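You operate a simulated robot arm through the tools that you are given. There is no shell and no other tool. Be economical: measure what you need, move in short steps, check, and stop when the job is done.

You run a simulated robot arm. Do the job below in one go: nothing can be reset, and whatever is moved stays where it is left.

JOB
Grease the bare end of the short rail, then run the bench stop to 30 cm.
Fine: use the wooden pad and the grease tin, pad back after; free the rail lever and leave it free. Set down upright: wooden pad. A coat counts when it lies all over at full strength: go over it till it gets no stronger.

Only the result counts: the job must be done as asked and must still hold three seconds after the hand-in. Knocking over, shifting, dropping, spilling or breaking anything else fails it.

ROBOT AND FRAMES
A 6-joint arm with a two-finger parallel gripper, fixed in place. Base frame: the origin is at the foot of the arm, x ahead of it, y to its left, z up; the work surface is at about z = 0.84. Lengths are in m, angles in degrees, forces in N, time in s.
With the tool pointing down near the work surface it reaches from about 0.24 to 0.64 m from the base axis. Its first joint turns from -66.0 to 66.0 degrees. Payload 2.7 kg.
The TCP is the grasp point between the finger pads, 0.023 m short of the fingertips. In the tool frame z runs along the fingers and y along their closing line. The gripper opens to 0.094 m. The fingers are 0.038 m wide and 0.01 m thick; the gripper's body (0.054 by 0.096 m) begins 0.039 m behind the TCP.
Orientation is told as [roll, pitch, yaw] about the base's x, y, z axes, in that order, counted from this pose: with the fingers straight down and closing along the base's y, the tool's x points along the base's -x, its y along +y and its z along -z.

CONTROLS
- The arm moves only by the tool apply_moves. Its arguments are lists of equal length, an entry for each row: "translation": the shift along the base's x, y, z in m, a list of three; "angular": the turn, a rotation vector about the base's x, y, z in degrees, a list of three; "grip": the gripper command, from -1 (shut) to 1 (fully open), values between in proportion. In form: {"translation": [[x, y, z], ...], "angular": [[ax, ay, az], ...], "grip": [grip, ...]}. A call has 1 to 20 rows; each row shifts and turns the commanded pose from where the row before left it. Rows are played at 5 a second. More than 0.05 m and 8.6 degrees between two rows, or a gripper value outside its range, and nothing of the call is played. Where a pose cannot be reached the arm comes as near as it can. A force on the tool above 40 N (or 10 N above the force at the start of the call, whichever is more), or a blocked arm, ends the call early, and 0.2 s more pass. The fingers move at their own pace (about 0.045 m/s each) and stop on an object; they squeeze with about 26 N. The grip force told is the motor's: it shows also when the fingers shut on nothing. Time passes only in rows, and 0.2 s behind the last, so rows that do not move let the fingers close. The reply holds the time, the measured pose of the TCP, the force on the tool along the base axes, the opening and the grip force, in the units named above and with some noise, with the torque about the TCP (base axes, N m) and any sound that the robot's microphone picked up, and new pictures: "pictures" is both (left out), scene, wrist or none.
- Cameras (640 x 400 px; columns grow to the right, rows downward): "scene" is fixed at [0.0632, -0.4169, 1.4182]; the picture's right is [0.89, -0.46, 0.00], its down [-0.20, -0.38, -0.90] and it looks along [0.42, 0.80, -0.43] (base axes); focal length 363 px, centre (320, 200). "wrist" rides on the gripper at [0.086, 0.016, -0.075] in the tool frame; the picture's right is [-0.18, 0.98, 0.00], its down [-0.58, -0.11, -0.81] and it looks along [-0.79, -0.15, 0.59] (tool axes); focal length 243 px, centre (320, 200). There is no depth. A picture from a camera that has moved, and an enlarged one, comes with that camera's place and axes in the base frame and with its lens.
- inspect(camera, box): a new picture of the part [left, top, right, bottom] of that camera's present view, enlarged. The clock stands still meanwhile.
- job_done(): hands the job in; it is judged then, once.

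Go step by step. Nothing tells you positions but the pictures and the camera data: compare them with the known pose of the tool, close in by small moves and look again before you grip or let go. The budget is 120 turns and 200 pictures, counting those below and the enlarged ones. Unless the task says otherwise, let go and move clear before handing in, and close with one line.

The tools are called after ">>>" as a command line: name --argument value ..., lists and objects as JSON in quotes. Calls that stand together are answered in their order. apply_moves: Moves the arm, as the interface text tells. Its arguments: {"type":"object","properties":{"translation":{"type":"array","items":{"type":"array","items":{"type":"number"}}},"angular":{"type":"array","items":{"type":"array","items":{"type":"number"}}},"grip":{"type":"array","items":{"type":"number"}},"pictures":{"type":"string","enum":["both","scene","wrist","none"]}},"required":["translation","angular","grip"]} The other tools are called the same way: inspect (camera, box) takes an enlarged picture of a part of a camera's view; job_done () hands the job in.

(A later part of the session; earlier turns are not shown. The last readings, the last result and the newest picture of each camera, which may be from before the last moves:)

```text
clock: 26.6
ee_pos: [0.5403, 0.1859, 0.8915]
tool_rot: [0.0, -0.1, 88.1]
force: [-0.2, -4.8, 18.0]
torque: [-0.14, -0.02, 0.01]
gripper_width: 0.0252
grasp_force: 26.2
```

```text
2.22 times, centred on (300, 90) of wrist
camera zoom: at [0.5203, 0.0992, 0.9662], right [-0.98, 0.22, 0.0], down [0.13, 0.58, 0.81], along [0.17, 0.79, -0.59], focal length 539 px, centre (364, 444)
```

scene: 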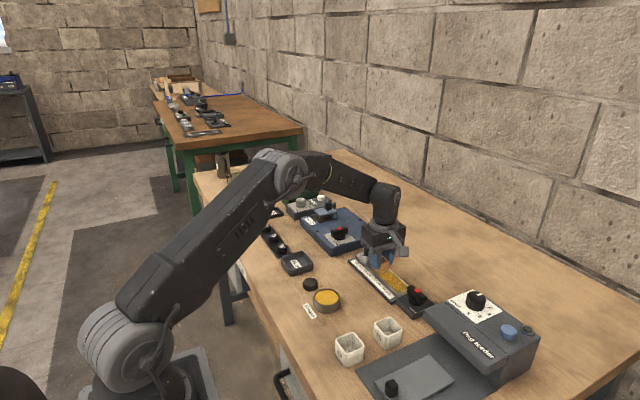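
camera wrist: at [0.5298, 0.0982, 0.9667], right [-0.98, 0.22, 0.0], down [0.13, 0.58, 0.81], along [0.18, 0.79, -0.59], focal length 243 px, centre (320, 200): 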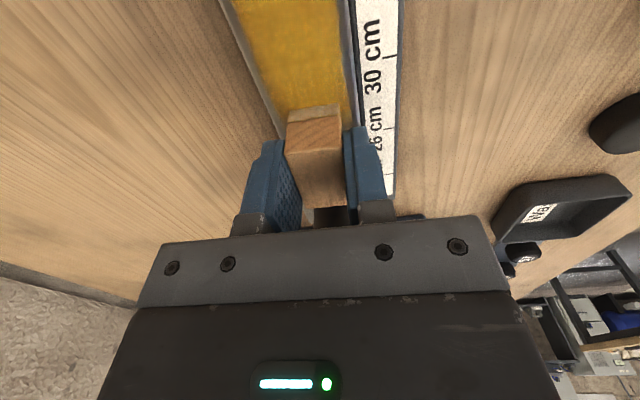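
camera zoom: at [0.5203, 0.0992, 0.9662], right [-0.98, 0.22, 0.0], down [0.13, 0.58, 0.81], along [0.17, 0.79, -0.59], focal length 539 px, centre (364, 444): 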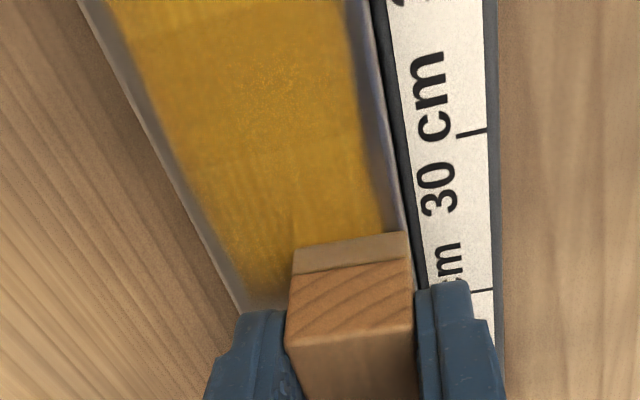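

Bare side margins persist even where the pad passed, so the greasable patch seems narrower than the plate. I'll lift and look at evenness.

>>> apply_moves --translation '[[0, 0, 0.03], [0, -0.02, 0.04], [-0.04, -0.02, 0], [-0.045, 0, 0.01], [-0.045, 0, 0.01], [0, 0, 0]]' --angular '[[0, 0, 0], [0, 0, 0], [0, 0, 0], [0, 0, 0], [0, 0, 0], [0, 0, 0]]' --grip '[-1, -1, -1, -1, -1, -1]' --pictures "wrist"

>>> inspect --camera "scene" --box '[345, 245, 435, 315]'

```text
clock: 28.0
ee_pos: [0.4088, 0.145, 0.981]
tool_rot: [0.0, -0.1, 88.2]
force: [-0.2, -0.2, 0.4]
torque: [0.01, -0.04, 0.02]
gripper_width: 0.0254
grasp_force: 26.2
camera wrist: at [0.3894, 0.059, 1.056], right [-0.98, 0.22, 0.0], down [0.13, 0.58, 0.81], along [0.17, 0.79, -0.59], focal length 243 px, centre (320, 200)
```

wrist: 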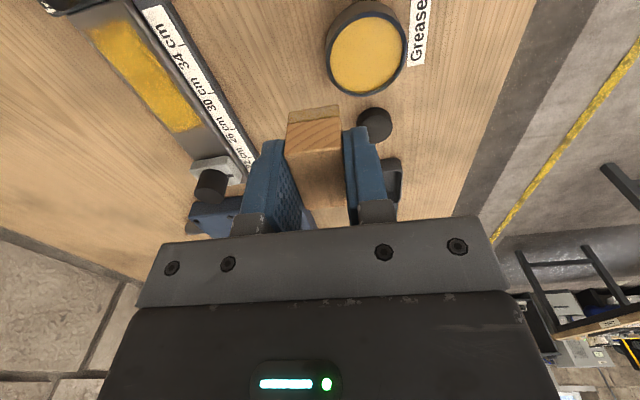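

```text
5.71 times, centred on (390, 280) of scene
camera zoom: at [0.0631, -0.4169, 1.4182], right [0.89, -0.46, 0.0], down [-0.2, -0.38, -0.9], along [0.42, 0.8, -0.43], focal length 2075 px, centre (-80, -257)
```

zoom: 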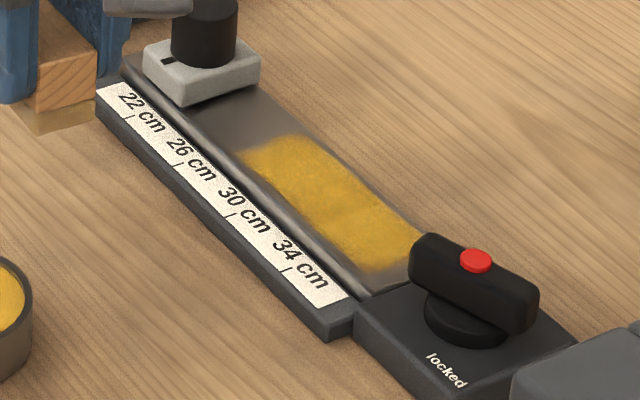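

>>> inspect --camera "wrist" --box '[40, 0, 260, 160]'

>>> inspect --camera "wrist" --box '[70, 0, 210, 140]'

```text
2.50 times, centred on (150, 80) of wrist
camera zoom: at [0.3894, 0.059, 1.056], right [-0.98, 0.22, 0.0], down [0.13, 0.58, 0.81], along [0.17, 0.79, -0.59], focal length 606 px, centre (745, 500)
```

zoom: 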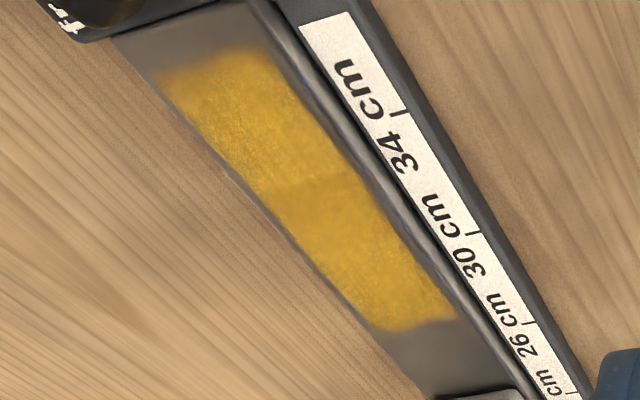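

```text
2.86 times, centred on (140, 70) of wrist
camera zoom: at [0.3894, 0.059, 1.056], right [-0.98, 0.22, 0.0], down [0.13, 0.58, 0.81], along [0.17, 0.79, -0.59], focal length 693 px, centre (834, 571)
```

zoom: 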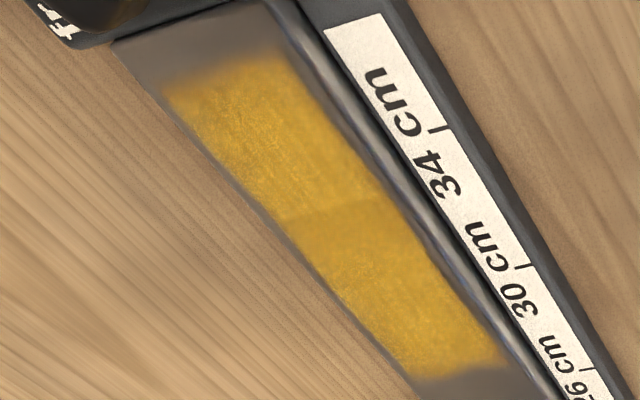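

The patch spans y≈0.088–0.183 with a faint seam in the middle, so a second loaded round is needed. I'll reload at the tin.

>>> apply_moves --translation '[[-0.0353, 0.003, 0], [0, 0, -0.03], [0, 0, -0.03], [0, 0, -0.018], [0, 0, 0]]' --angular '[[0, 0, 2], [0, 0, 0], [0, 0, 0], [0, 0, 0], [0, 0, 0]]' --grip '[-1, -1, -1, -1, -1]' --pictures "none"

>>> inspect --camera "wrist" --box '[220, 60, 420, 240]'

```text
clock: 29.2
ee_pos: [0.3742, 0.1483, 0.902]
tool_rot: [0.3, -0.1, 90.1]
force: [0.2, 0.3, -0.9]
torque: [-0.01, 0.01, 0.0]
gripper_width: 0.0253
grasp_force: 25.7
```

```text
2.22 times, centred on (320, 150) of wrist
camera zoom: at [0.3581, 0.0613, 0.9772], right [-0.98, 0.18, 0.0], down [0.11, 0.58, 0.81], along [0.15, 0.79, -0.59], focal length 539 px, centre (320, 311)
```

zoom: 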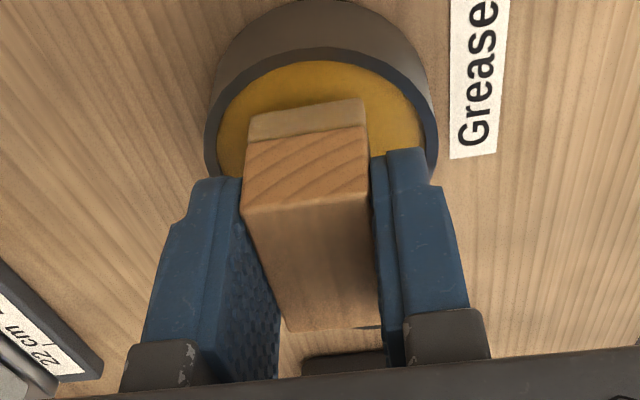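

>>> apply_moves --translation '[[0, 0, -0.003], [0, 0, -0.002], [0, 0, -0.0015], [0, 0, 0], [0, 0, 0], [0, 0, 0]]' --angular '[[0, 0, 0], [0, 0, 0], [0, 0, 0], [0, 0, 0], [0, 0, 0], [0, 0, 0]]' --grip '[-1, -1, -1, -1, -1, -1]' --pictures "none"

>>> inspect --camera "scene" --box '[300, 260, 360, 320]'

```text
clock: 30.6
ee_pos: [0.3757, 0.1487, 0.8974]
tool_rot: [0.0, 0.0, 90.1]
force: [1.2, 0.2, 0.1]
torque: [0.01, 0.02, -0.01]
gripper_width: 0.0251
grasp_force: 25.4
```

```text
6.67 times, centred on (330, 290) of scene
camera zoom: at [0.0632, -0.4169, 1.4182], right [0.89, -0.46, 0.0], down [-0.2, -0.38, -0.9], along [0.42, 0.8, -0.43], focal length 2421 px, centre (253, -400)
```

zoom: 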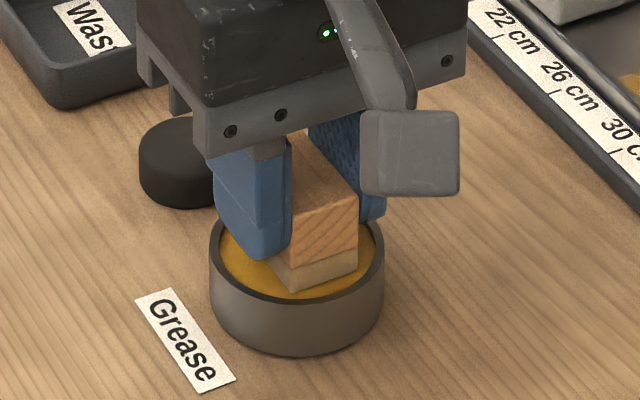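

>>> apply_moves --translation '[[0, 0, -0.0015], [0, 0, -0.001], [0, 0, 0], [0, 0, 0]]' --angular '[[0, 0, 0], [0, 0, 0], [0, 0, 0], [0, 0, 0]]' --grip '[-1, -1, -1, -1]' --pictures "none"

>>> inspect --camera "scene" --box '[300, 260, 360, 320]'

```text
clock: 31.6
ee_pos: [0.3754, 0.1494, 0.895]
tool_rot: [-0.1, -0.1, 90.2]
force: [-6.2, -2.9, 27.8]
torque: [-0.01, 0.16, 0.04]
gripper_width: 0.0253
grasp_force: 25.9
```

```text
6.67 times, centred on (330, 290) of scene
camera zoom: at [0.0627, -0.4171, 1.4182], right [0.89, -0.46, 0.0], down [-0.2, -0.38, -0.9], along [0.42, 0.8, -0.43], focal length 2421 px, centre (253, -400)
```

zoom: 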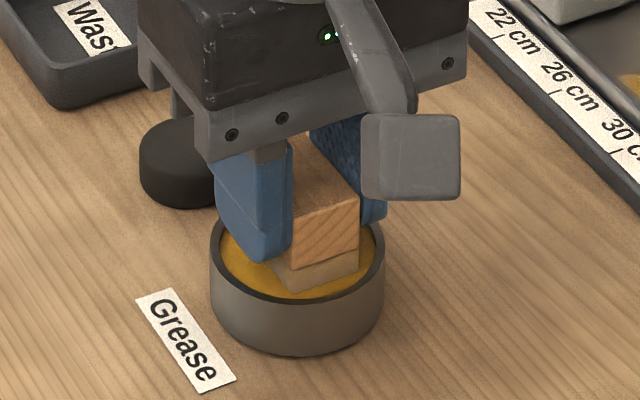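

Reloaded. Back to the rail with lift, traverse and lowering to just above contact.

>>> apply_moves --translation '[[0, 0, 0.02], [0, 0, 0.04], [0.03, -0.01, 0.005], [0.048, 0, 0], [0.048, 0, 0], [0.048, 0, 0], [0, 0, -0.03], [0, 0, -0.03], [0, 0, -0.004], [0, 0, 0]]' --angular '[[0, 0, 0], [0, 0, 0], [0, 0, -2], [0, 0, 0], [0, 0, 0], [0, 0, 0], [0, 0, 0], [0, 0, 0], [0, 0, 0], [0, 0, 0]]' --grip '[-1, -1, -1, -1, -1, -1, -1, -1, -1, -1]' --pictures "none"

>>> inspect --camera "wrist" --box '[180, 0, 420, 180]'

```text
clock: 33.8
ee_pos: [0.5489, 0.1388, 0.8959]
tool_rot: [0.1, -0.1, 88.1]
force: [-0.3, -0.7, -1.1]
torque: [0.04, 0.0, 0.01]
gripper_width: 0.0251
grasp_force: 26.0
```

```text
2.22 times, centred on (300, 90) of wrist
camera zoom: at [0.5289, 0.0517, 0.9701], right [-0.98, 0.22, 0.0], down [0.13, 0.58, 0.81], along [0.17, 0.79, -0.59], focal length 539 px, centre (364, 444)
```

zoom: 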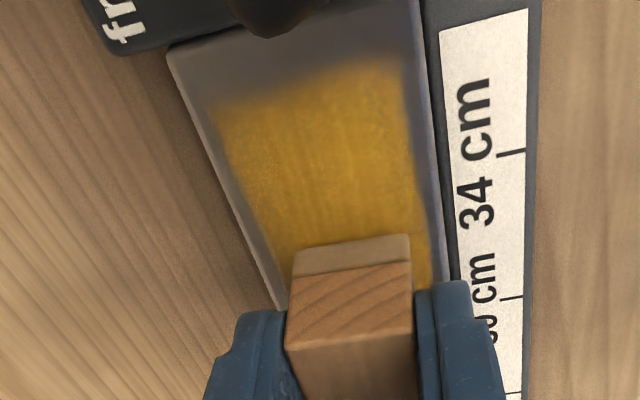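

>>> apply_moves --translation '[[0, 0, -0.003], [0, 0, -0.0012], [-0.0003, -0.01, 0], [-0.0003, -0.01, 0], [-0.0003, -0.01, 0], [-0.0003, -0.008, 0], [0.008, 0, 0], [0.0003, 0.01, 0], [0.0003, 0.01, 0], [0.0003, 0.01, 0], [0.0003, 0.01, 0], [0.0003, 0.01, 0], [0.0003, 0.01, 0], [0.0003, 0.01, 0], [0.0003, 0.01, 0], [-0.008, 0, 0], [0, 0, 0]]' --angular '[[0, 0, 0], [0, 0, 0], [0, 0, 0], [0, 0, 0], [0, 0, 0], [0, 0, 0], [0, 0, 0], [0, 0, 0], [0, 0, 0], [0, 0, 0], [0, 0, 0], [0, 0, 0], [0, 0, 0], [0, 0, 0], [0, 0, 0], [0, 0, 0], [0, 0, 0]]' --grip '[-1, -1, -1, -1, -1, -1, -1, -1, -1, -1, -1, -1, -1, -1, -1, -1, -1]' --pictures "none"

>>> inspect --camera "wrist" --box '[180, 0, 420, 180]'

```text
clock: 37.4
ee_pos: [0.5513, 0.1811, 0.8914]
tool_rot: [0.0, -0.1, 88.2]
force: [2.7, 0.8, 5.8]
torque: [0.07, -0.06, -0.03]
gripper_width: 0.025
grasp_force: 26.6
```

```text
2.22 times, centred on (300, 90) of wrist
camera zoom: at [0.5302, 0.0941, 0.9657], right [-0.98, 0.22, 0.0], down [0.13, 0.58, 0.81], along [0.17, 0.79, -0.59], focal length 539 px, centre (364, 444)
```

zoom: 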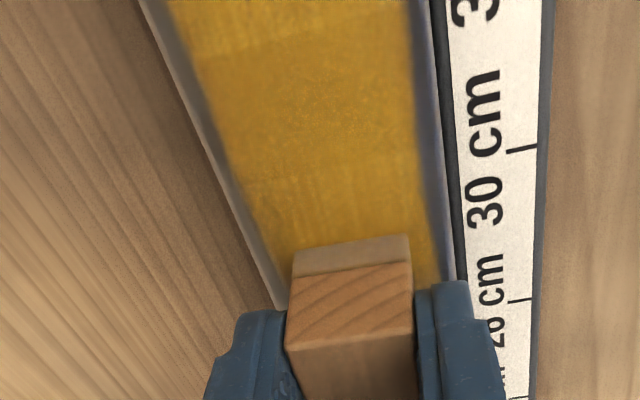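

>>> apply_moves --translation '[[-0.008, 0, -0.001], [-0.0003, -0.01, 0], [-0.0003, -0.01, 0], [-0.0003, -0.01, 0], [-0.0003, -0.01, 0], [-0.0003, -0.01, 0], [-0.0003, -0.01, 0], [-0.0003, -0.01, 0], [-0.0003, -0.01, 0], [0.008, 0, 0], [0.0003, 0.01, 0], [0.0003, 0.01, 0], [0.0003, 0.01, 0], [0.0003, 0.01, 0], [0.0003, 0.01, 0], [0.0003, 0.01, 0], [0.0003, 0.01, 0], [0.0003, 0.01, 0], [0, 0, 0]]' --angular '[[0, 0, 0], [0, 0, 0], [0, 0, 0], [0, 0, 0], [0, 0, 0], [0, 0, 0], [0, 0, 0], [0, 0, 0], [0, 0, 0], [0, 0, 0], [0, 0, 0], [0, 0, 0], [0, 0, 0], [0, 0, 0], [0, 0, 0], [0, 0, 0], [0, 0, 0], [0, 0, 0], [0, 0, 0]]' --grip '[-1, -1, -1, -1, -1, -1, -1, -1, -1, -1, -1, -1, -1, -1, -1, -1, -1, -1, -1]' --pictures "none"

>>> apply_moves --translation '[[0.008, 0, 0], [-0.0003, -0.01, 0], [-0.0003, -0.01, 0], [-0.0003, -0.01, 0], [-0.0003, -0.01, 0], [-0.0003, -0.01, 0], [-0.0003, -0.01, 0], [-0.0003, -0.01, 0], [-0.0003, -0.01, 0], [-0.007, 0, 0], [-0.008, 0, 0], [0.0003, 0.01, 0], [0.0003, 0.01, 0], [0.0003, 0.01, 0], [0.0003, 0.01, 0], [0.0003, 0.01, 0], [0.0003, 0.01, 0], [0.0003, 0.01, 0], [0.0003, 0.01, 0], [0, 0, 0]]' --angular '[[0, 0, 0], [0, 0, 0], [0, 0, 0], [0, 0, 0], [0, 0, 0], [0, 0, 0], [0, 0, 0], [0, 0, 0], [0, 0, 0], [0, 0, 0], [0, 0, 0], [0, 0, 0], [0, 0, 0], [0, 0, 0], [0, 0, 0], [0, 0, 0], [0, 0, 0], [0, 0, 0], [0, 0, 0], [0, 0, 0]]' --grip '[-1, -1, -1, -1, -1, -1, -1, -1, -1, -1, -1, -1, -1, -1, -1, -1, -1, -1, -1, -1]' --pictures "none"

>>> apply_moves --translation '[[0, 0, 0.03], [0, -0.015, 0.04], [-0.04, -0.02, 0], [-0.045, 0, 0.01], [-0.045, 0, 0.01], [0, 0, 0]]' --angular '[[0, 0, 0], [0, 0, 0], [0, 0, 0], [0, 0, 0], [0, 0, 0], [0, 0, 0]]' --grip '[-1, -1, -1, -1, -1, -1]' --pictures "none"

>>> inspect --camera "wrist" --box '[70, 0, 210, 140]'

>>> inspect --camera "scene" --box '[345, 245, 435, 315]'

```text
clock: 41.4
ee_pos: [0.5518, 0.1817, 0.8911]
tool_rot: [0.0, -0.1, 88.1]
force: [-0.7, -7.3, 20.8]
torque: [-0.19, 0.0, 0.0]
gripper_width: 0.0251
grasp_force: 26.4
```

```text
clock: 45.6
ee_pos: [0.5428, 0.1818, 0.8913]
tool_rot: [0.0, 0.0, 88.0]
force: [-0.4, -5.6, 16.0]
torque: [-0.17, -0.03, 0.02]
gripper_width: 0.0251
grasp_force: 26.2
```

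```text
clock: 47.0
ee_pos: [0.4131, 0.1467, 0.9791]
tool_rot: [0.1, -0.1, 88.1]
force: [0.0, -0.9, -1.1]
torque: [-0.04, -0.01, 0.0]
gripper_width: 0.0251
grasp_force: 25.8
```

```text
2.86 times, centred on (140, 70) of wrist
camera zoom: at [0.3935, 0.0596, 1.0537], right [-0.98, 0.22, 0.0], down [0.13, 0.58, 0.81], along [0.17, 0.79, -0.59], focal length 693 px, centre (834, 571)
```

zoom: 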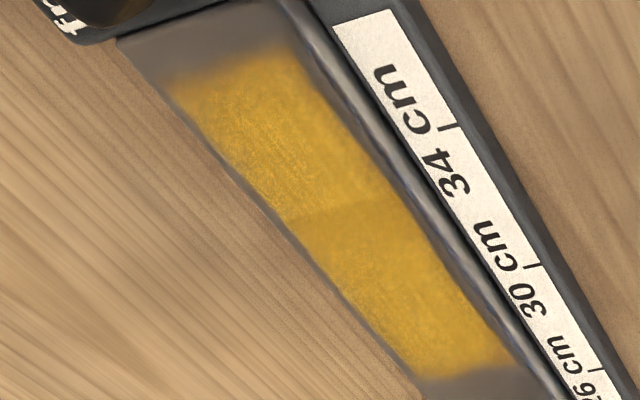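

```text
5.71 times, centred on (390, 280) of scene
camera zoom: at [0.0631, -0.4169, 1.4182], right [0.89, -0.46, 0.0], down [-0.2, -0.38, -0.9], along [0.42, 0.8, -0.43], focal length 2075 px, centre (-80, -257)
```

zoom: 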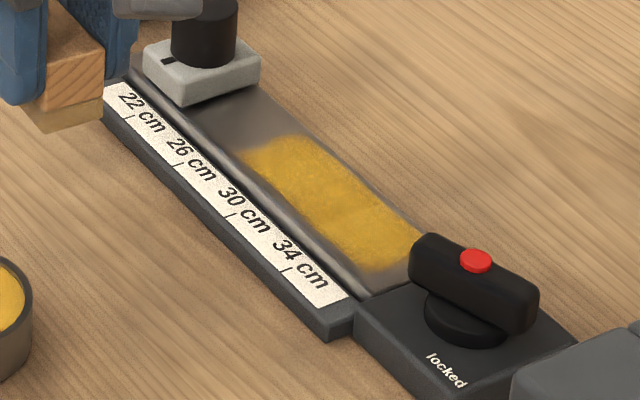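

>>> inspect --camera "wrist" --box '[95, 5, 195, 95]'

>>> inspect --camera "scene" --box '[375, 260, 425, 300]'

```text
4.44 times, centred on (145, 50) of wrist
camera zoom: at [0.3935, 0.0596, 1.0537], right [-0.98, 0.22, 0.0], down [0.13, 0.58, 0.81], along [0.17, 0.79, -0.59], focal length 1078 px, centre (1098, 867)
```

zoom: 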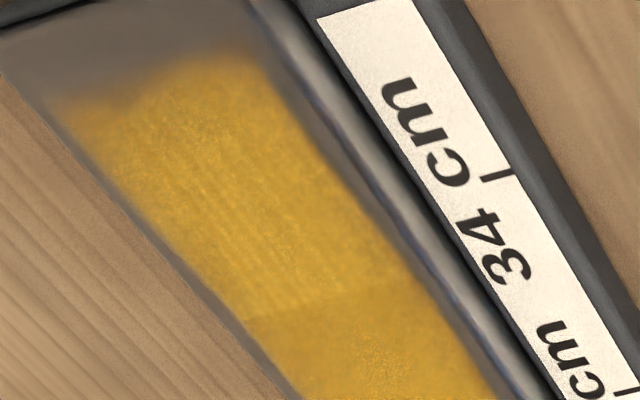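

```text
10.00 times, centred on (400, 280) of scene
camera zoom: at [0.0631, -0.4169, 1.4182], right [0.89, -0.46, 0.0], down [-0.2, -0.38, -0.9], along [0.42, 0.8, -0.43], focal length 3631 px, centre (-480, -600)
```

zoom: 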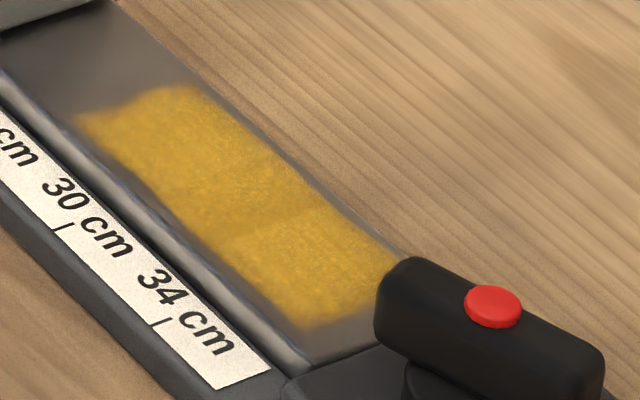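

The coat looks even and unchanged after the second round, so it's at full strength. Now I'll return the pad to its place.

>>> apply_moves --translation '[[-0.0385, 0, 0], [0, -0.034, 0], [0, -0.034, 0], [0, 0, -0.03], [0, 0, -0.03], [0, 0, -0.03], [0, 0, -0.01], [0, 0, 0]]' --angular '[[0, 0, 2], [0, 0, 0], [0, 0, 0], [0, 0, 0], [0, 0, 0], [0, 0, 0], [0, 0, 0], [0, 0, 0]]' --grip '[-1, -1, -1, -1, -1, -1, -1, -1]'

>>> inspect --camera "scene" --box '[305, 275, 365, 335]'

```text
clock: 48.8
ee_pos: [0.3743, 0.0779, 0.8805]
tool_rot: [0.1, 0.0, 90.2]
force: [0.1, 0.9, -0.9]
torque: [-0.02, 0.01, 0.0]
gripper_width: 0.0249
grasp_force: 26.5
camera wrist: at [0.3579, -0.01, 0.9549], right [-0.98, 0.18, 0.0], down [0.11, 0.58, 0.81], along [0.15, 0.79, -0.59], focal length 243 px, centre (320, 200)
```

scene: 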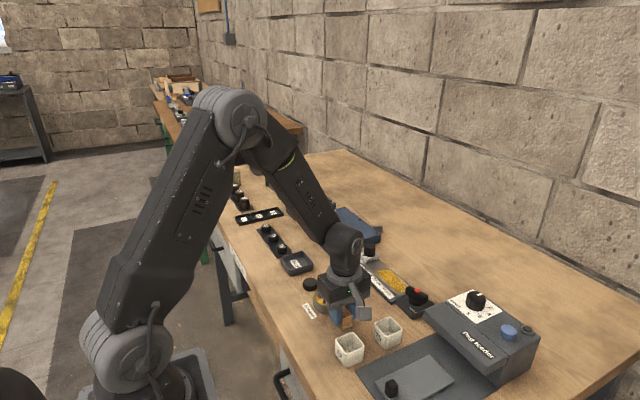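
wrist: 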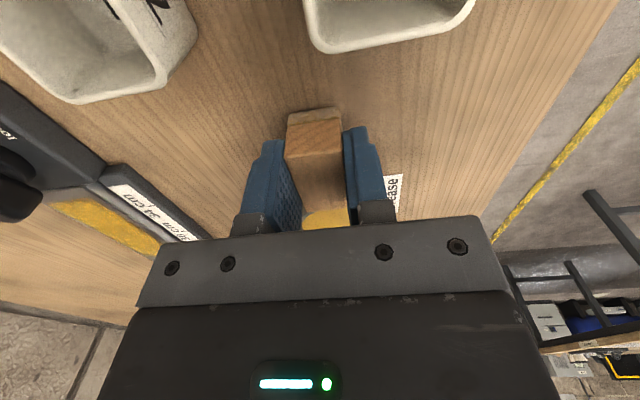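

```text
6.67 times, centred on (335, 305) of scene
camera zoom: at [0.0632, -0.4169, 1.4182], right [0.89, -0.46, 0.0], down [-0.2, -0.38, -0.9], along [0.42, 0.8, -0.43], focal length 2421 px, centre (220, -500)
```

zoom: 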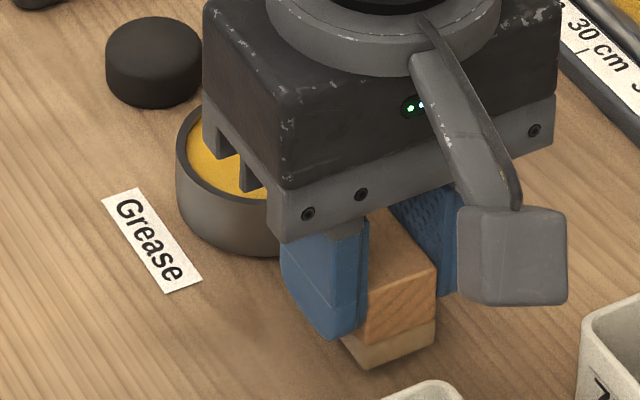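

Pad is over its home, a few mm up. Lowering until light contact.

>>> apply_moves --translation '[[0, 0, -0.003], [0, 0, -0.0015], [0, 0, -0.001], [0, 0, 0]]' --angular '[[0, 0, 0], [0, 0, 0], [0, 0, 0], [0, 0, 0]]' --grip '[-1, -1, -1, -1]' --pictures "none"

```text
clock: 49.8
ee_pos: [0.3742, 0.0777, 0.8752]
tool_rot: [0.1, -0.1, 90.1]
force: [0.0, -0.6, -0.4]
torque: [-0.03, 0.01, 0.0]
gripper_width: 0.0254
grasp_force: 26.5
```

>>> apply_moves --translation '[[0, 0, -0.001], [0, 0, -0.0005], [0, 0, 0]]' --angular '[[0, 0, 0], [0, 0, 0], [0, 0, 0]]' --grip '[-1, -1, -1]' --pictures "none"

```text
clock: 50.6
ee_pos: [0.3748, 0.077, 0.8719]
tool_rot: [0.0, -0.1, 90.1]
force: [0.1, -0.9, 0.0]
torque: [0.0, 0.02, 0.01]
gripper_width: 0.025
grasp_force: 26.1
```

>>> apply_moves --translation '[[0, 0, -0.0008], [0, 0, 0]]' --angular '[[0, 0, 0], [0, 0, 0]]' --grip '[-1, -1]' --pictures "none"

>>> inspect --camera "scene" --box '[305, 275, 365, 335]'

```text
clock: 51.2
ee_pos: [0.3757, 0.0778, 0.8724]
tool_rot: [0.0, -0.1, 90.0]
force: [-2.3, -1.2, 10.9]
torque: [-0.07, 0.11, 0.04]
gripper_width: 0.0253
grasp_force: 26.4
```

```text
6.67 times, centred on (335, 305) of scene
camera zoom: at [0.0629, -0.417, 1.4182], right [0.89, -0.46, 0.0], down [-0.2, -0.38, -0.9], along [0.42, 0.8, -0.43], focal length 2421 px, centre (220, -500)
```

zoom: 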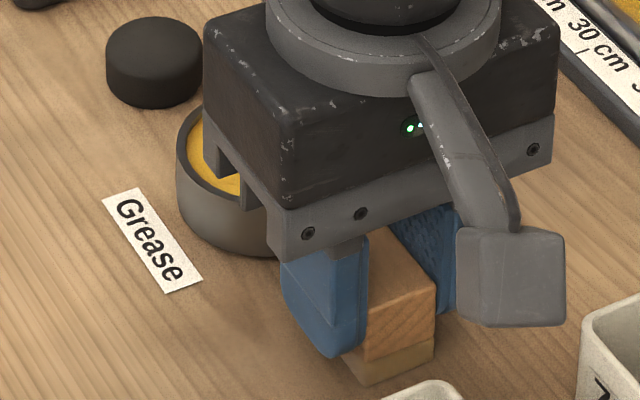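

Contact made. Release and rise.

>>> apply_moves --translation '[[0, 0, 0.0006], [0, 0, 0], [0, 0, 0], [0, 0, 0], [0, 0, 0.03], [0, 0, 0.04], [0, 0, 0.04], [0, 0, 0]]' --angular '[[0, 0, 0], [0, 0, 0], [0, 0, 0], [0, 0, 0], [0, 0, 0], [0, 0, 0], [0, 0, 0], [0, 0, 0]]' --grip '[-1, -0.2, 0.3, 0.5, 0.5, 0.5, 0.5, 0.5]'

>>> inspect --camera "scene" --box '[305, 275, 365, 335]'

```text
clock: 53.0
ee_pos: [0.3753, 0.0785, 0.9837]
tool_rot: [0.2, -0.1, 90.1]
force: [0.2, 0.3, -0.1]
torque: [0.02, 0.0, 0.02]
gripper_width: 0.0704
grasp_force: 0.0
camera wrist: at [0.3583, -0.0099, 1.0579], right [-0.98, 0.18, 0.0], down [0.11, 0.58, 0.81], along [0.15, 0.79, -0.59], focal length 243 px, centre (320, 200)
```

scene: 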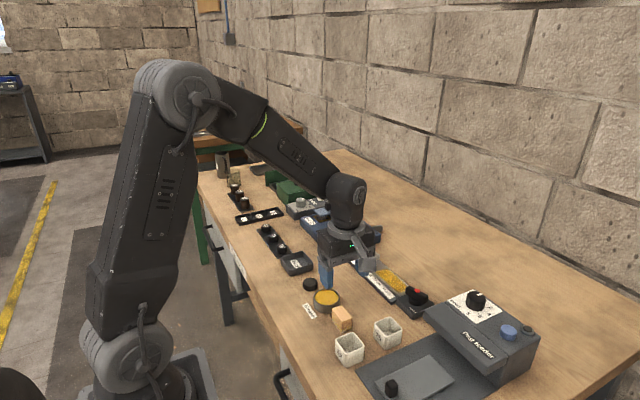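
wrist: 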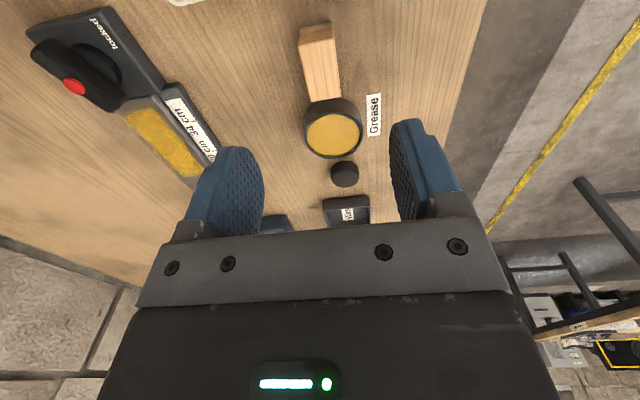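

```text
6.67 times, centred on (335, 305) of scene
camera zoom: at [0.0631, -0.4169, 1.4182], right [0.89, -0.46, 0.0], down [-0.2, -0.38, -0.9], along [0.42, 0.8, -0.43], focal length 2421 px, centre (220, -500)
```

zoom: 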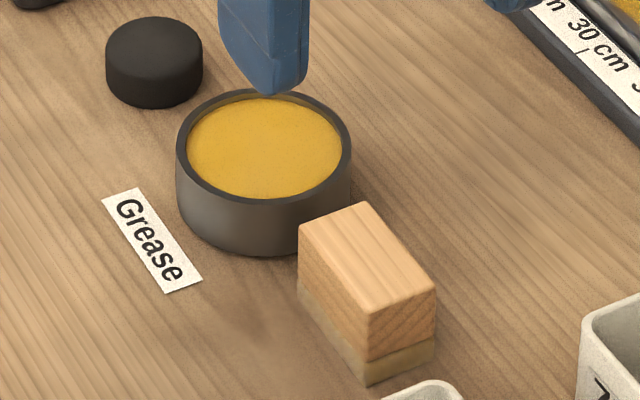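

Pad is back exactly, tin unmoved. Now I'll look at the lever from closer.

>>> apply_moves --translation '[[0.045, 0.015, 0], [0.045, 0.015, 0], [0.045, 0.01, 0], [0.035, 0, 0], [0, 0, 0]]' --angular '[[0, 0, 0], [0, 0, 0], [0, 0, 0], [0, 0, 0], [0, 0, 0]]' --grip '[0.5, 0.5, 0.5, 0.5, 0.5]' --pictures "wrist"

>>> inspect --camera "wrist" --box '[200, 0, 400, 120]'

>>> inspect --camera "scene" --box '[390, 270, 450, 325]'

```text
clock: 54.2
ee_pos: [0.5456, 0.1194, 0.9818]
tool_rot: [0.1, -0.1, 90.1]
force: [-0.4, 0.3, -1.0]
torque: [-0.03, 0.01, -0.01]
gripper_width: 0.0705
grasp_force: 0.1
camera wrist: at [0.5295, 0.0313, 1.0568], right [-0.98, 0.18, 0.0], down [0.11, 0.58, 0.81], along [0.15, 0.79, -0.59], focal length 243 px, centre (320, 200)
```

wrist: 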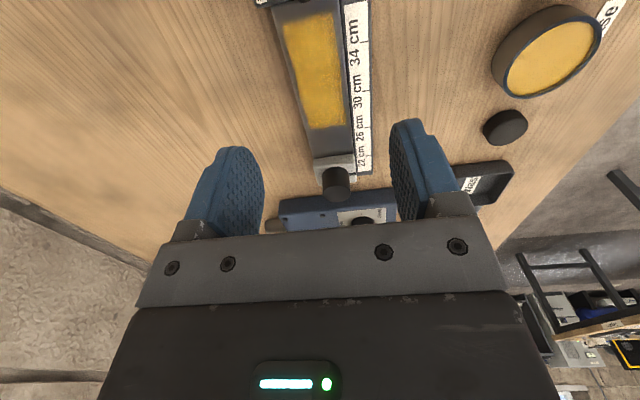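

```text
3.20 times, centred on (300, 60) of wrist
camera zoom: at [0.5295, 0.0313, 1.0568], right [-0.98, 0.18, 0.0], down [0.11, 0.58, 0.81], along [0.15, 0.79, -0.59], focal length 776 px, centre (384, 648)
```

zoom: 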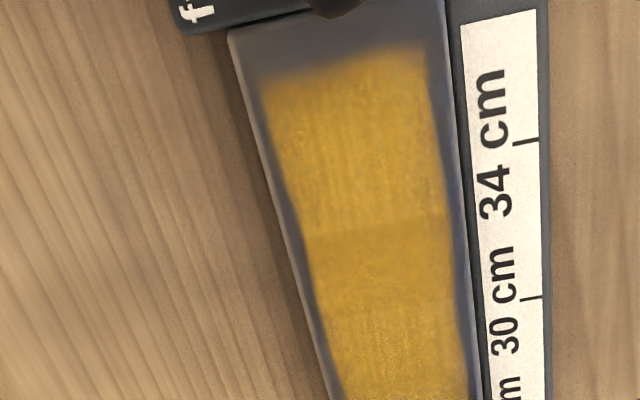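

```text
7.27 times, centred on (420, 298) of scene
camera zoom: at [0.0632, -0.4169, 1.4182], right [0.89, -0.46, 0.0], down [-0.2, -0.38, -0.9], along [0.42, 0.8, -0.43], focal length 2641 px, centre (-407, -509)
```

zoom: 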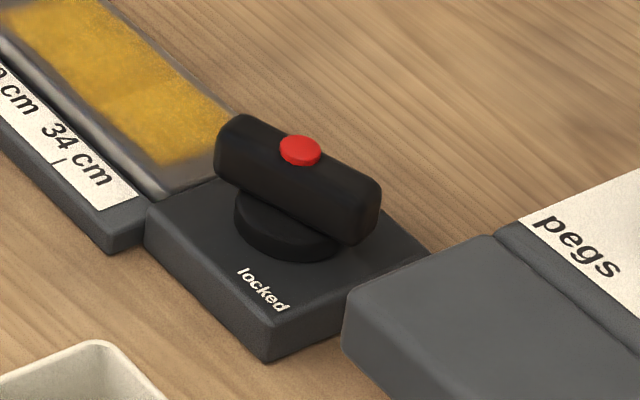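

I'll back off along -y so the wrist camera sees the lever block fully.

>>> apply_moves --translation '[[0, -0.045, 0.01], [0, -0.045, 0.01], [0, -0.045, 0], [0, -0.035, 0], [0, 0, 0]]' --angular '[[0, 0, 0], [0, 0, 0], [0, 0, 0], [0, 0, 0], [0, 0, 0]]' --grip '[0.5, 0.5, 0.5, 0.5, 0.5]' --pictures "wrist"

>>> inspect --camera "wrist" --box '[220, 40, 400, 180]'

```text
clock: 55.4
ee_pos: [0.5461, -0.0531, 1.0026]
tool_rot: [0.1, -0.1, 90.2]
force: [-0.1, -0.4, 0.0]
torque: [0.0, 0.04, 0.01]
gripper_width: 0.0706
grasp_force: 0.0
camera wrist: at [0.5286, -0.1404, 1.0771], right [-0.98, 0.18, 0.0], down [0.11, 0.58, 0.81], along [0.15, 0.79, -0.59], focal length 243 px, centre (320, 200)
```

wrist: 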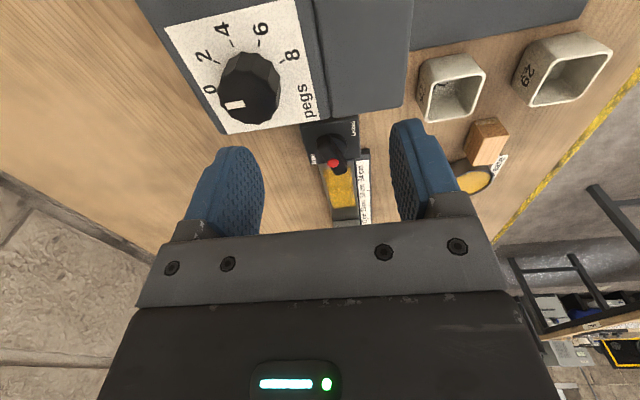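

```text
2.86 times, centred on (310, 110) of wrist
camera zoom: at [0.5286, -0.1404, 1.0771], right [-0.98, 0.18, 0.0], down [0.11, 0.58, 0.81], along [0.15, 0.79, -0.59], focal length 693 px, centre (349, 457)
```

zoom: 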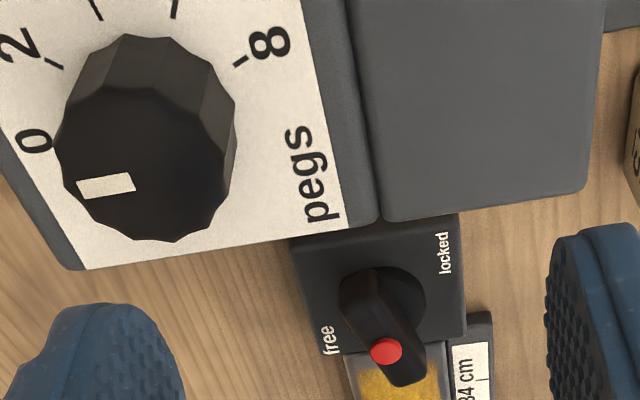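

The lever's bar runs roughly along y (centre ≈(0.548, 0.044), top z≈0.893); "locked" is at the (-x,-y) corner, "free" at (+x,+y). My earlier brush turned it slightly counter-clockwise. I'll rise, turn the gripper to yaw -70° and hover above it.

>>> apply_moves --translation '[[0, 0.005, 0.02], [0, 0.005, 0.02], [0, 0.005, 0], [0, 0.005, 0], [0, 0.005, 0], [0, 0.005, 0], [0, 0.005, 0], [0, 0.005, 0], [0, 0.005, 0], [0, 0.005, 0], [0, 0.005, 0], [0, 0.005, 0], [0, 0.005, 0], [0, 0.005, 0], [0, 0.005, 0], [0, 0.005, 0], [0, 0.005, 0], [0, 0.005, 0], [0, 0.005, 0], [0.002, 0.002, 0]]' --angular '[[0, 0, -8], [0, 0, -8], [0, 0, -8], [0, 0, -8], [0, 0, -8], [0, 0, -8], [0, 0, -8], [0, 0, -8], [0, 0, -8], [0, 0, -8], [0, 0, -8], [0, 0, -8], [0, 0, -8], [0, 0, -8], [0, 0, -8], [0, 0, -8], [0, 0, -8], [0, 0, -8], [0, 0, -8], [0, 0, -8]]' --grip '[0.5, 0.5, 0.5, 0.5, 0.5, 0.5, 0.5, 0.5, 0.5, 0.5, 0.5, 0.5, 0.5, 0.5, 0.5, 0.5, 0.5, 0.5, 0.5, 0.5]'

>>> inspect --camera "wrist" --box '[200, 0, 440, 200]'

```text
clock: 59.6
ee_pos: [0.5467, 0.0453, 1.0435]
tool_rot: [0.1, -0.1, -70.1]
force: [0.2, 0.5, -0.9]
torque: [0.01, 0.0, 0.01]
gripper_width: 0.0704
grasp_force: 0.0
camera wrist: at [0.5317, 0.1308, 1.1173], right [0.99, 0.16, 0.0], down [0.09, -0.58, 0.81], along [0.13, -0.8, -0.59], focal length 243 px, centre (320, 200)
```

scene: 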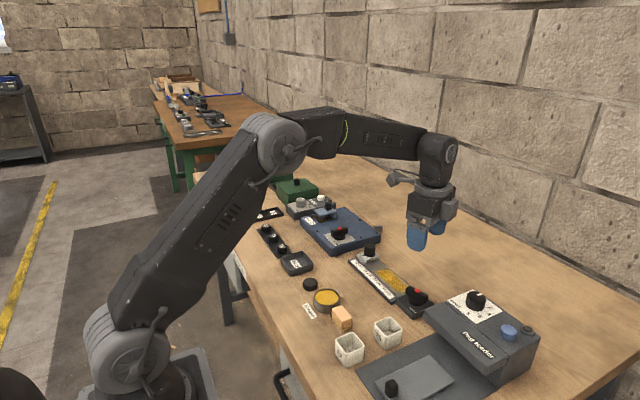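
wrist: 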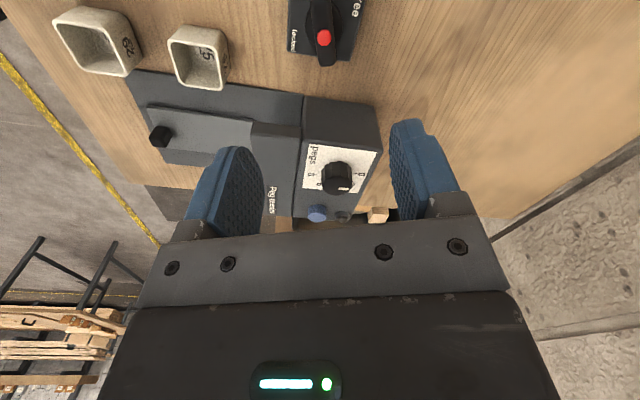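

```text
2.00 times, centred on (320, 100) of wrist
camera zoom: at [0.5317, 0.1308, 1.1173], right [0.99, 0.16, 0.0], down [0.09, -0.58, 0.81], along [0.13, -0.8, -0.59], focal length 485 px, centre (320, 400)
```

zoom: 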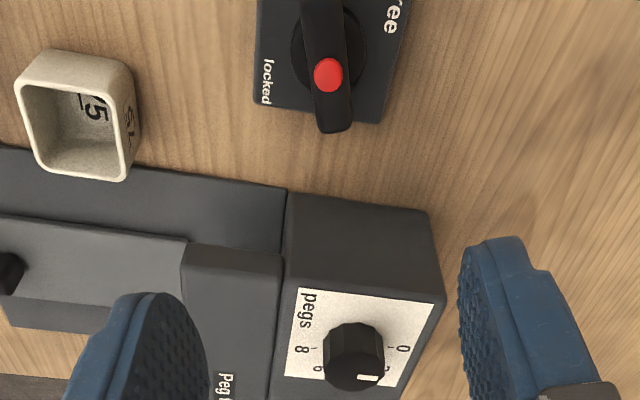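

Bar angle is about 13° off y, centre ≈(0.5485, 0.0475). I'll fine-tune yaw to -77° and descend partway to check.

>>> apply_moves --translation '[[0.002, 0.002, -0.02], [0, 0, -0.03], [0, 0, -0.03], [0, 0, -0.025], [0, 0, 0]]' --angular '[[0, 0, -6], [0, 0, 0], [0, 0, 0], [0, 0, 0], [0, 0, 0]]' --grip '[0, 0, 0, 0, 0]'

>>> inspect --camera "scene" --box '[370, 240, 460, 320]'

>>> inspect --camera "wrist" --box '[220, 60, 420, 240]'

```text
clock: 60.8
ee_pos: [0.5493, 0.0474, 0.9386]
tool_rot: [0.2, -0.1, -75.9]
force: [0.2, 0.2, -0.2]
torque: [0.01, -0.01, 0.02]
gripper_width: 0.0471
grasp_force: 0.1
camera wrist: at [0.5427, 0.1337, 1.013], right [1.0, 0.06, 0.0], down [0.03, -0.59, 0.81], along [0.05, -0.81, -0.59], focal length 243 px, centre (320, 200)
```

scene: 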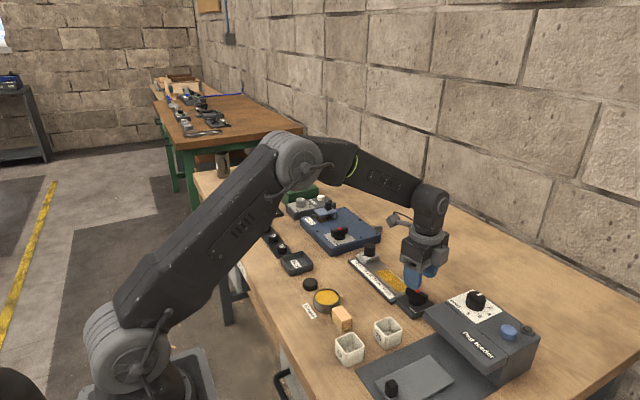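
wrist: 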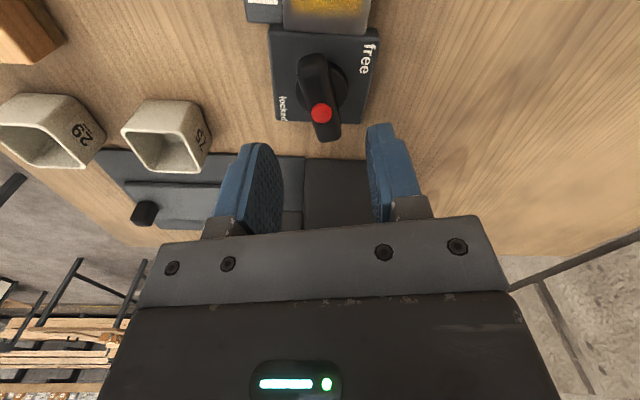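

```text
5.00 times, centred on (415, 280) of scene
camera zoom: at [0.0632, -0.4169, 1.4182], right [0.89, -0.46, 0.0], down [-0.2, -0.38, -0.9], along [0.42, 0.8, -0.43], focal length 1816 px, centre (-155, -200)
```

zoom: 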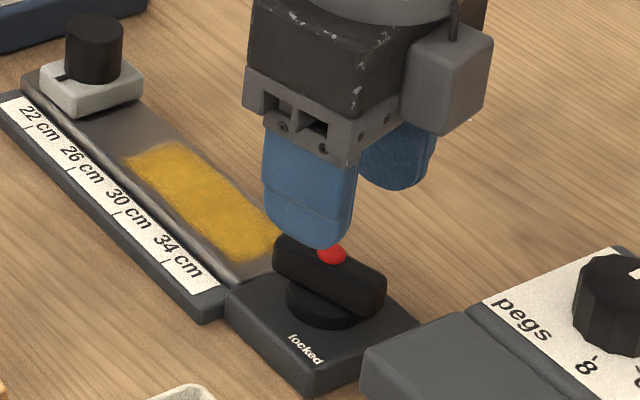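

```text
2.22 times, centred on (320, 150) of wrist
camera zoom: at [0.5427, 0.1337, 1.013], right [1.0, 0.06, 0.0], down [0.03, -0.59, 0.81], along [0.05, -0.81, -0.59], focal length 539 px, centre (320, 311)
```

zoom: 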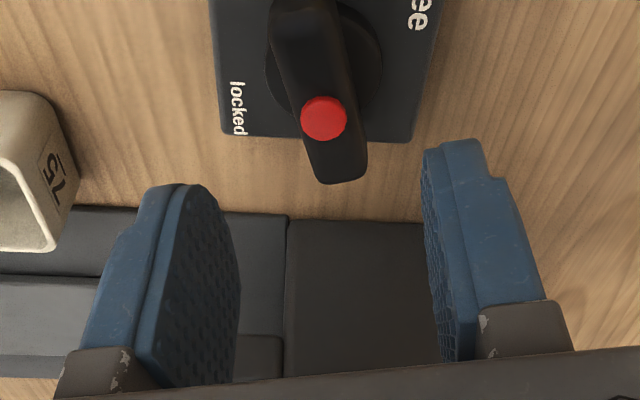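

>>> apply_moves --translation '[[0, 0.0035, -0.015], [0, 0, -0.015], [0, 0, -0.01], [0, 0, -0.005], [0, 0, 0]]' --angular '[[0, 0, 0], [0, 0, 0], [0, 0, 0], [0, 0, 0], [0, 0, 0]]' --grip '[0, 0, 0, 0, 0]'

>>> inspect --camera "scene" --box '[370, 240, 460, 320]'

>>> inspect --camera "wrist" --box '[220, 60, 420, 240]'

```text
clock: 62.0
ee_pos: [0.5481, 0.0506, 0.8939]
tool_rot: [0.2, -0.1, -76.0]
force: [0.1, 0.0, 0.9]
torque: [0.03, 0.0, -0.02]
gripper_width: 0.047
grasp_force: 0.0
camera wrist: at [0.5424, 0.1374, 0.9673], right [1.0, 0.06, 0.0], down [0.03, -0.59, 0.81], along [0.05, -0.81, -0.59], focal length 243 px, centre (320, 200)
```

scene: 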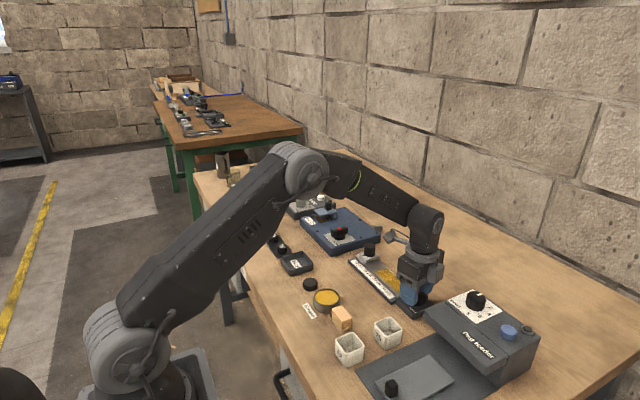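
wrist: 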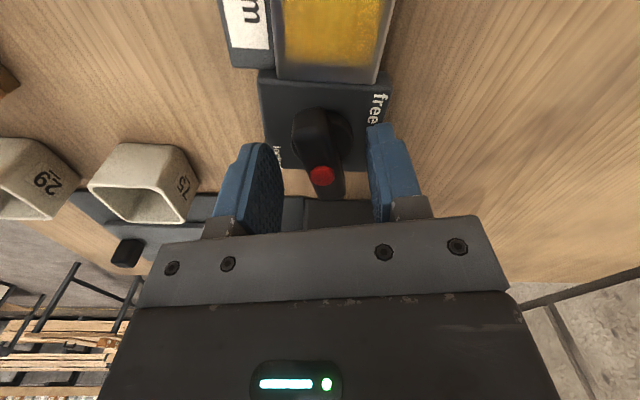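

```text
5.00 times, centred on (415, 280) of scene
camera zoom: at [0.0632, -0.4169, 1.4182], right [0.89, -0.46, 0.0], down [-0.2, -0.38, -0.9], along [0.42, 0.8, -0.43], focal length 1816 px, centre (-155, -200)
```

zoom: 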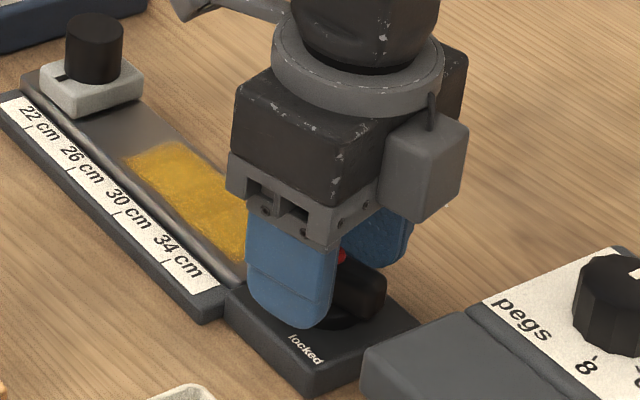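

```text
2.22 times, centred on (320, 150) of wrist
camera zoom: at [0.5424, 0.1374, 0.9673], right [1.0, 0.06, 0.0], down [0.03, -0.59, 0.81], along [0.05, -0.81, -0.59], focal length 539 px, centre (320, 311)
```

zoom: 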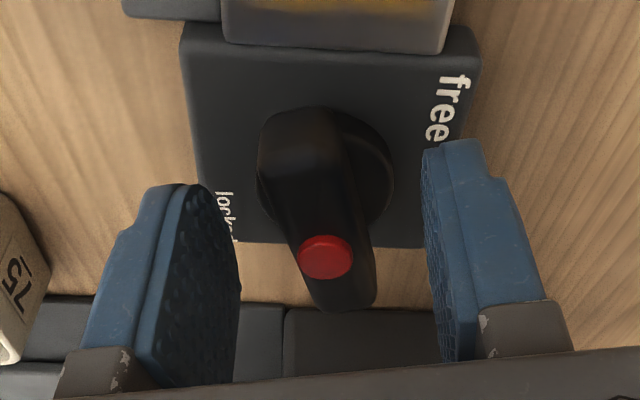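

Close-up puts the hub at about (0.5485, 0.055). I'll shift +4 mm in y and close on the bar.

>>> apply_moves --translation '[[0, 0.004, -0.002], [0, 0, 0], [0, 0, 0], [0, 0, 0], [0, 0, 0], [0, 0, 0]]' --angular '[[0, 0, 0], [0, 0, 0], [0, 0, 0], [0, 0, 0], [0, 0, 0], [0, 0, 0]]' --grip '[0, -0.3, -0.6, -0.8, -1, -1]' --pictures "none"

>>> inspect --camera "wrist" --box '[220, 60, 420, 240]'

```text
clock: 63.4
ee_pos: [0.5489, 0.0542, 0.8908]
tool_rot: [0.1, -0.1, -75.9]
force: [5.6, 0.9, -1.1]
torque: [-0.35, 0.17, 0.03]
gripper_width: 0.0169
grasp_force: 44.8
```

```text
2.22 times, centred on (320, 150) of wrist
camera zoom: at [0.5423, 0.1417, 0.9653], right [1.0, 0.06, 0.0], down [0.03, -0.59, 0.81], along [0.05, -0.81, -0.59], focal length 539 px, centre (320, 311)
```

zoom: 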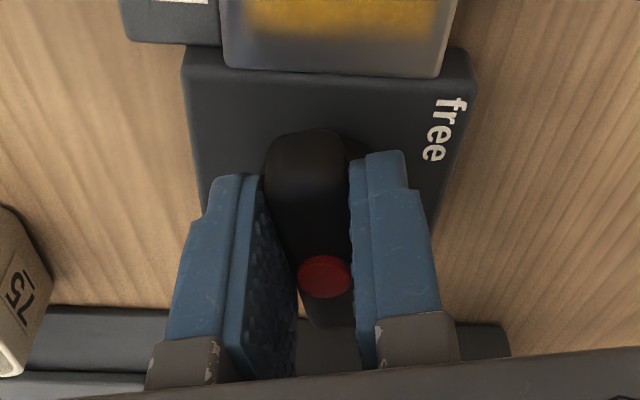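

Bar gripped (17 mm). Turning counter-clockwise in small steps.

>>> apply_moves --translation '[[0, 0, 0], [0, 0, 0], [0, 0, 0], [0, 0, 0], [0, 0, 0]]' --angular '[[0, 0, 5], [0, 0, 5], [0, 0, 5], [0, 0, 5], [0, 0, 0]]' --grip '[-1, -1, -1, -1, -1]' --pictures "none"

>>> inspect --camera "wrist" --box '[220, 60, 420, 240]'

```text
clock: 64.6
ee_pos: [0.5471, 0.0544, 0.8908]
tool_rot: [-0.1, 0.1, -55.8]
force: [-25.7, -3.9, 11.4]
torque: [-0.9, -0.6, -0.13]
gripper_width: 0.0167
grasp_force: 44.9
```

```text
2.22 times, centred on (320, 150) of wrist
camera zoom: at [0.5114, 0.1339, 0.9654], right [0.92, 0.4, 0.0], down [0.24, -0.54, 0.81], along [0.32, -0.74, -0.59], focal length 539 px, centre (320, 311)
```

zoom: 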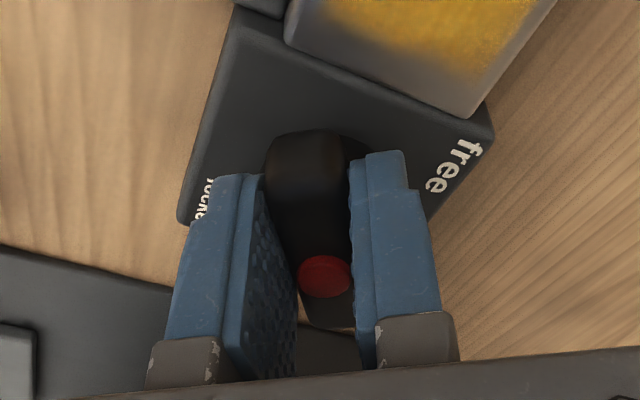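

It turns; side force shows the pivot is about 7 mm nearer in -y than my TCP. I'll compensate and keep turning about the pivot.

>>> apply_moves --translation '[[-0.0024, -0.0004, 0], [-0.0006, -0.0002, 0], [-0.0006, -0.0003, 0], [-0.0005, -0.0003, 0], [-0.0005, -0.0004, 0], [0, 0, 0]]' --angular '[[0, 0, 0], [0, 0, 5], [0, 0, 5], [0, 0, 5], [0, 0, 5], [0, 0, 0]]' --grip '[-1, -1, -1, -1, -1, -1]' --pictures "none"

>>> inspect --camera "wrist" --box '[220, 60, 420, 240]'

```text
clock: 66.0
ee_pos: [0.5462, 0.0537, 0.8912]
tool_rot: [0.3, -0.2, -35.9]
force: [19.3, 2.2, -6.4]
torque: [0.09, 0.6, 0.03]
gripper_width: 0.0171
grasp_force: 45.0
```

```text
2.22 times, centred on (320, 150) of wrist
camera zoom: at [0.4838, 0.1156, 0.9651], right [0.72, 0.69, 0.01], down [0.4, -0.43, 0.81], along [0.56, -0.58, -0.59], focal length 539 px, centre (320, 311)
```

zoom: 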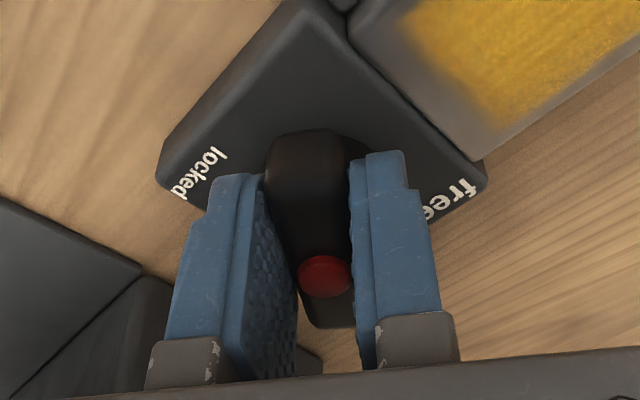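

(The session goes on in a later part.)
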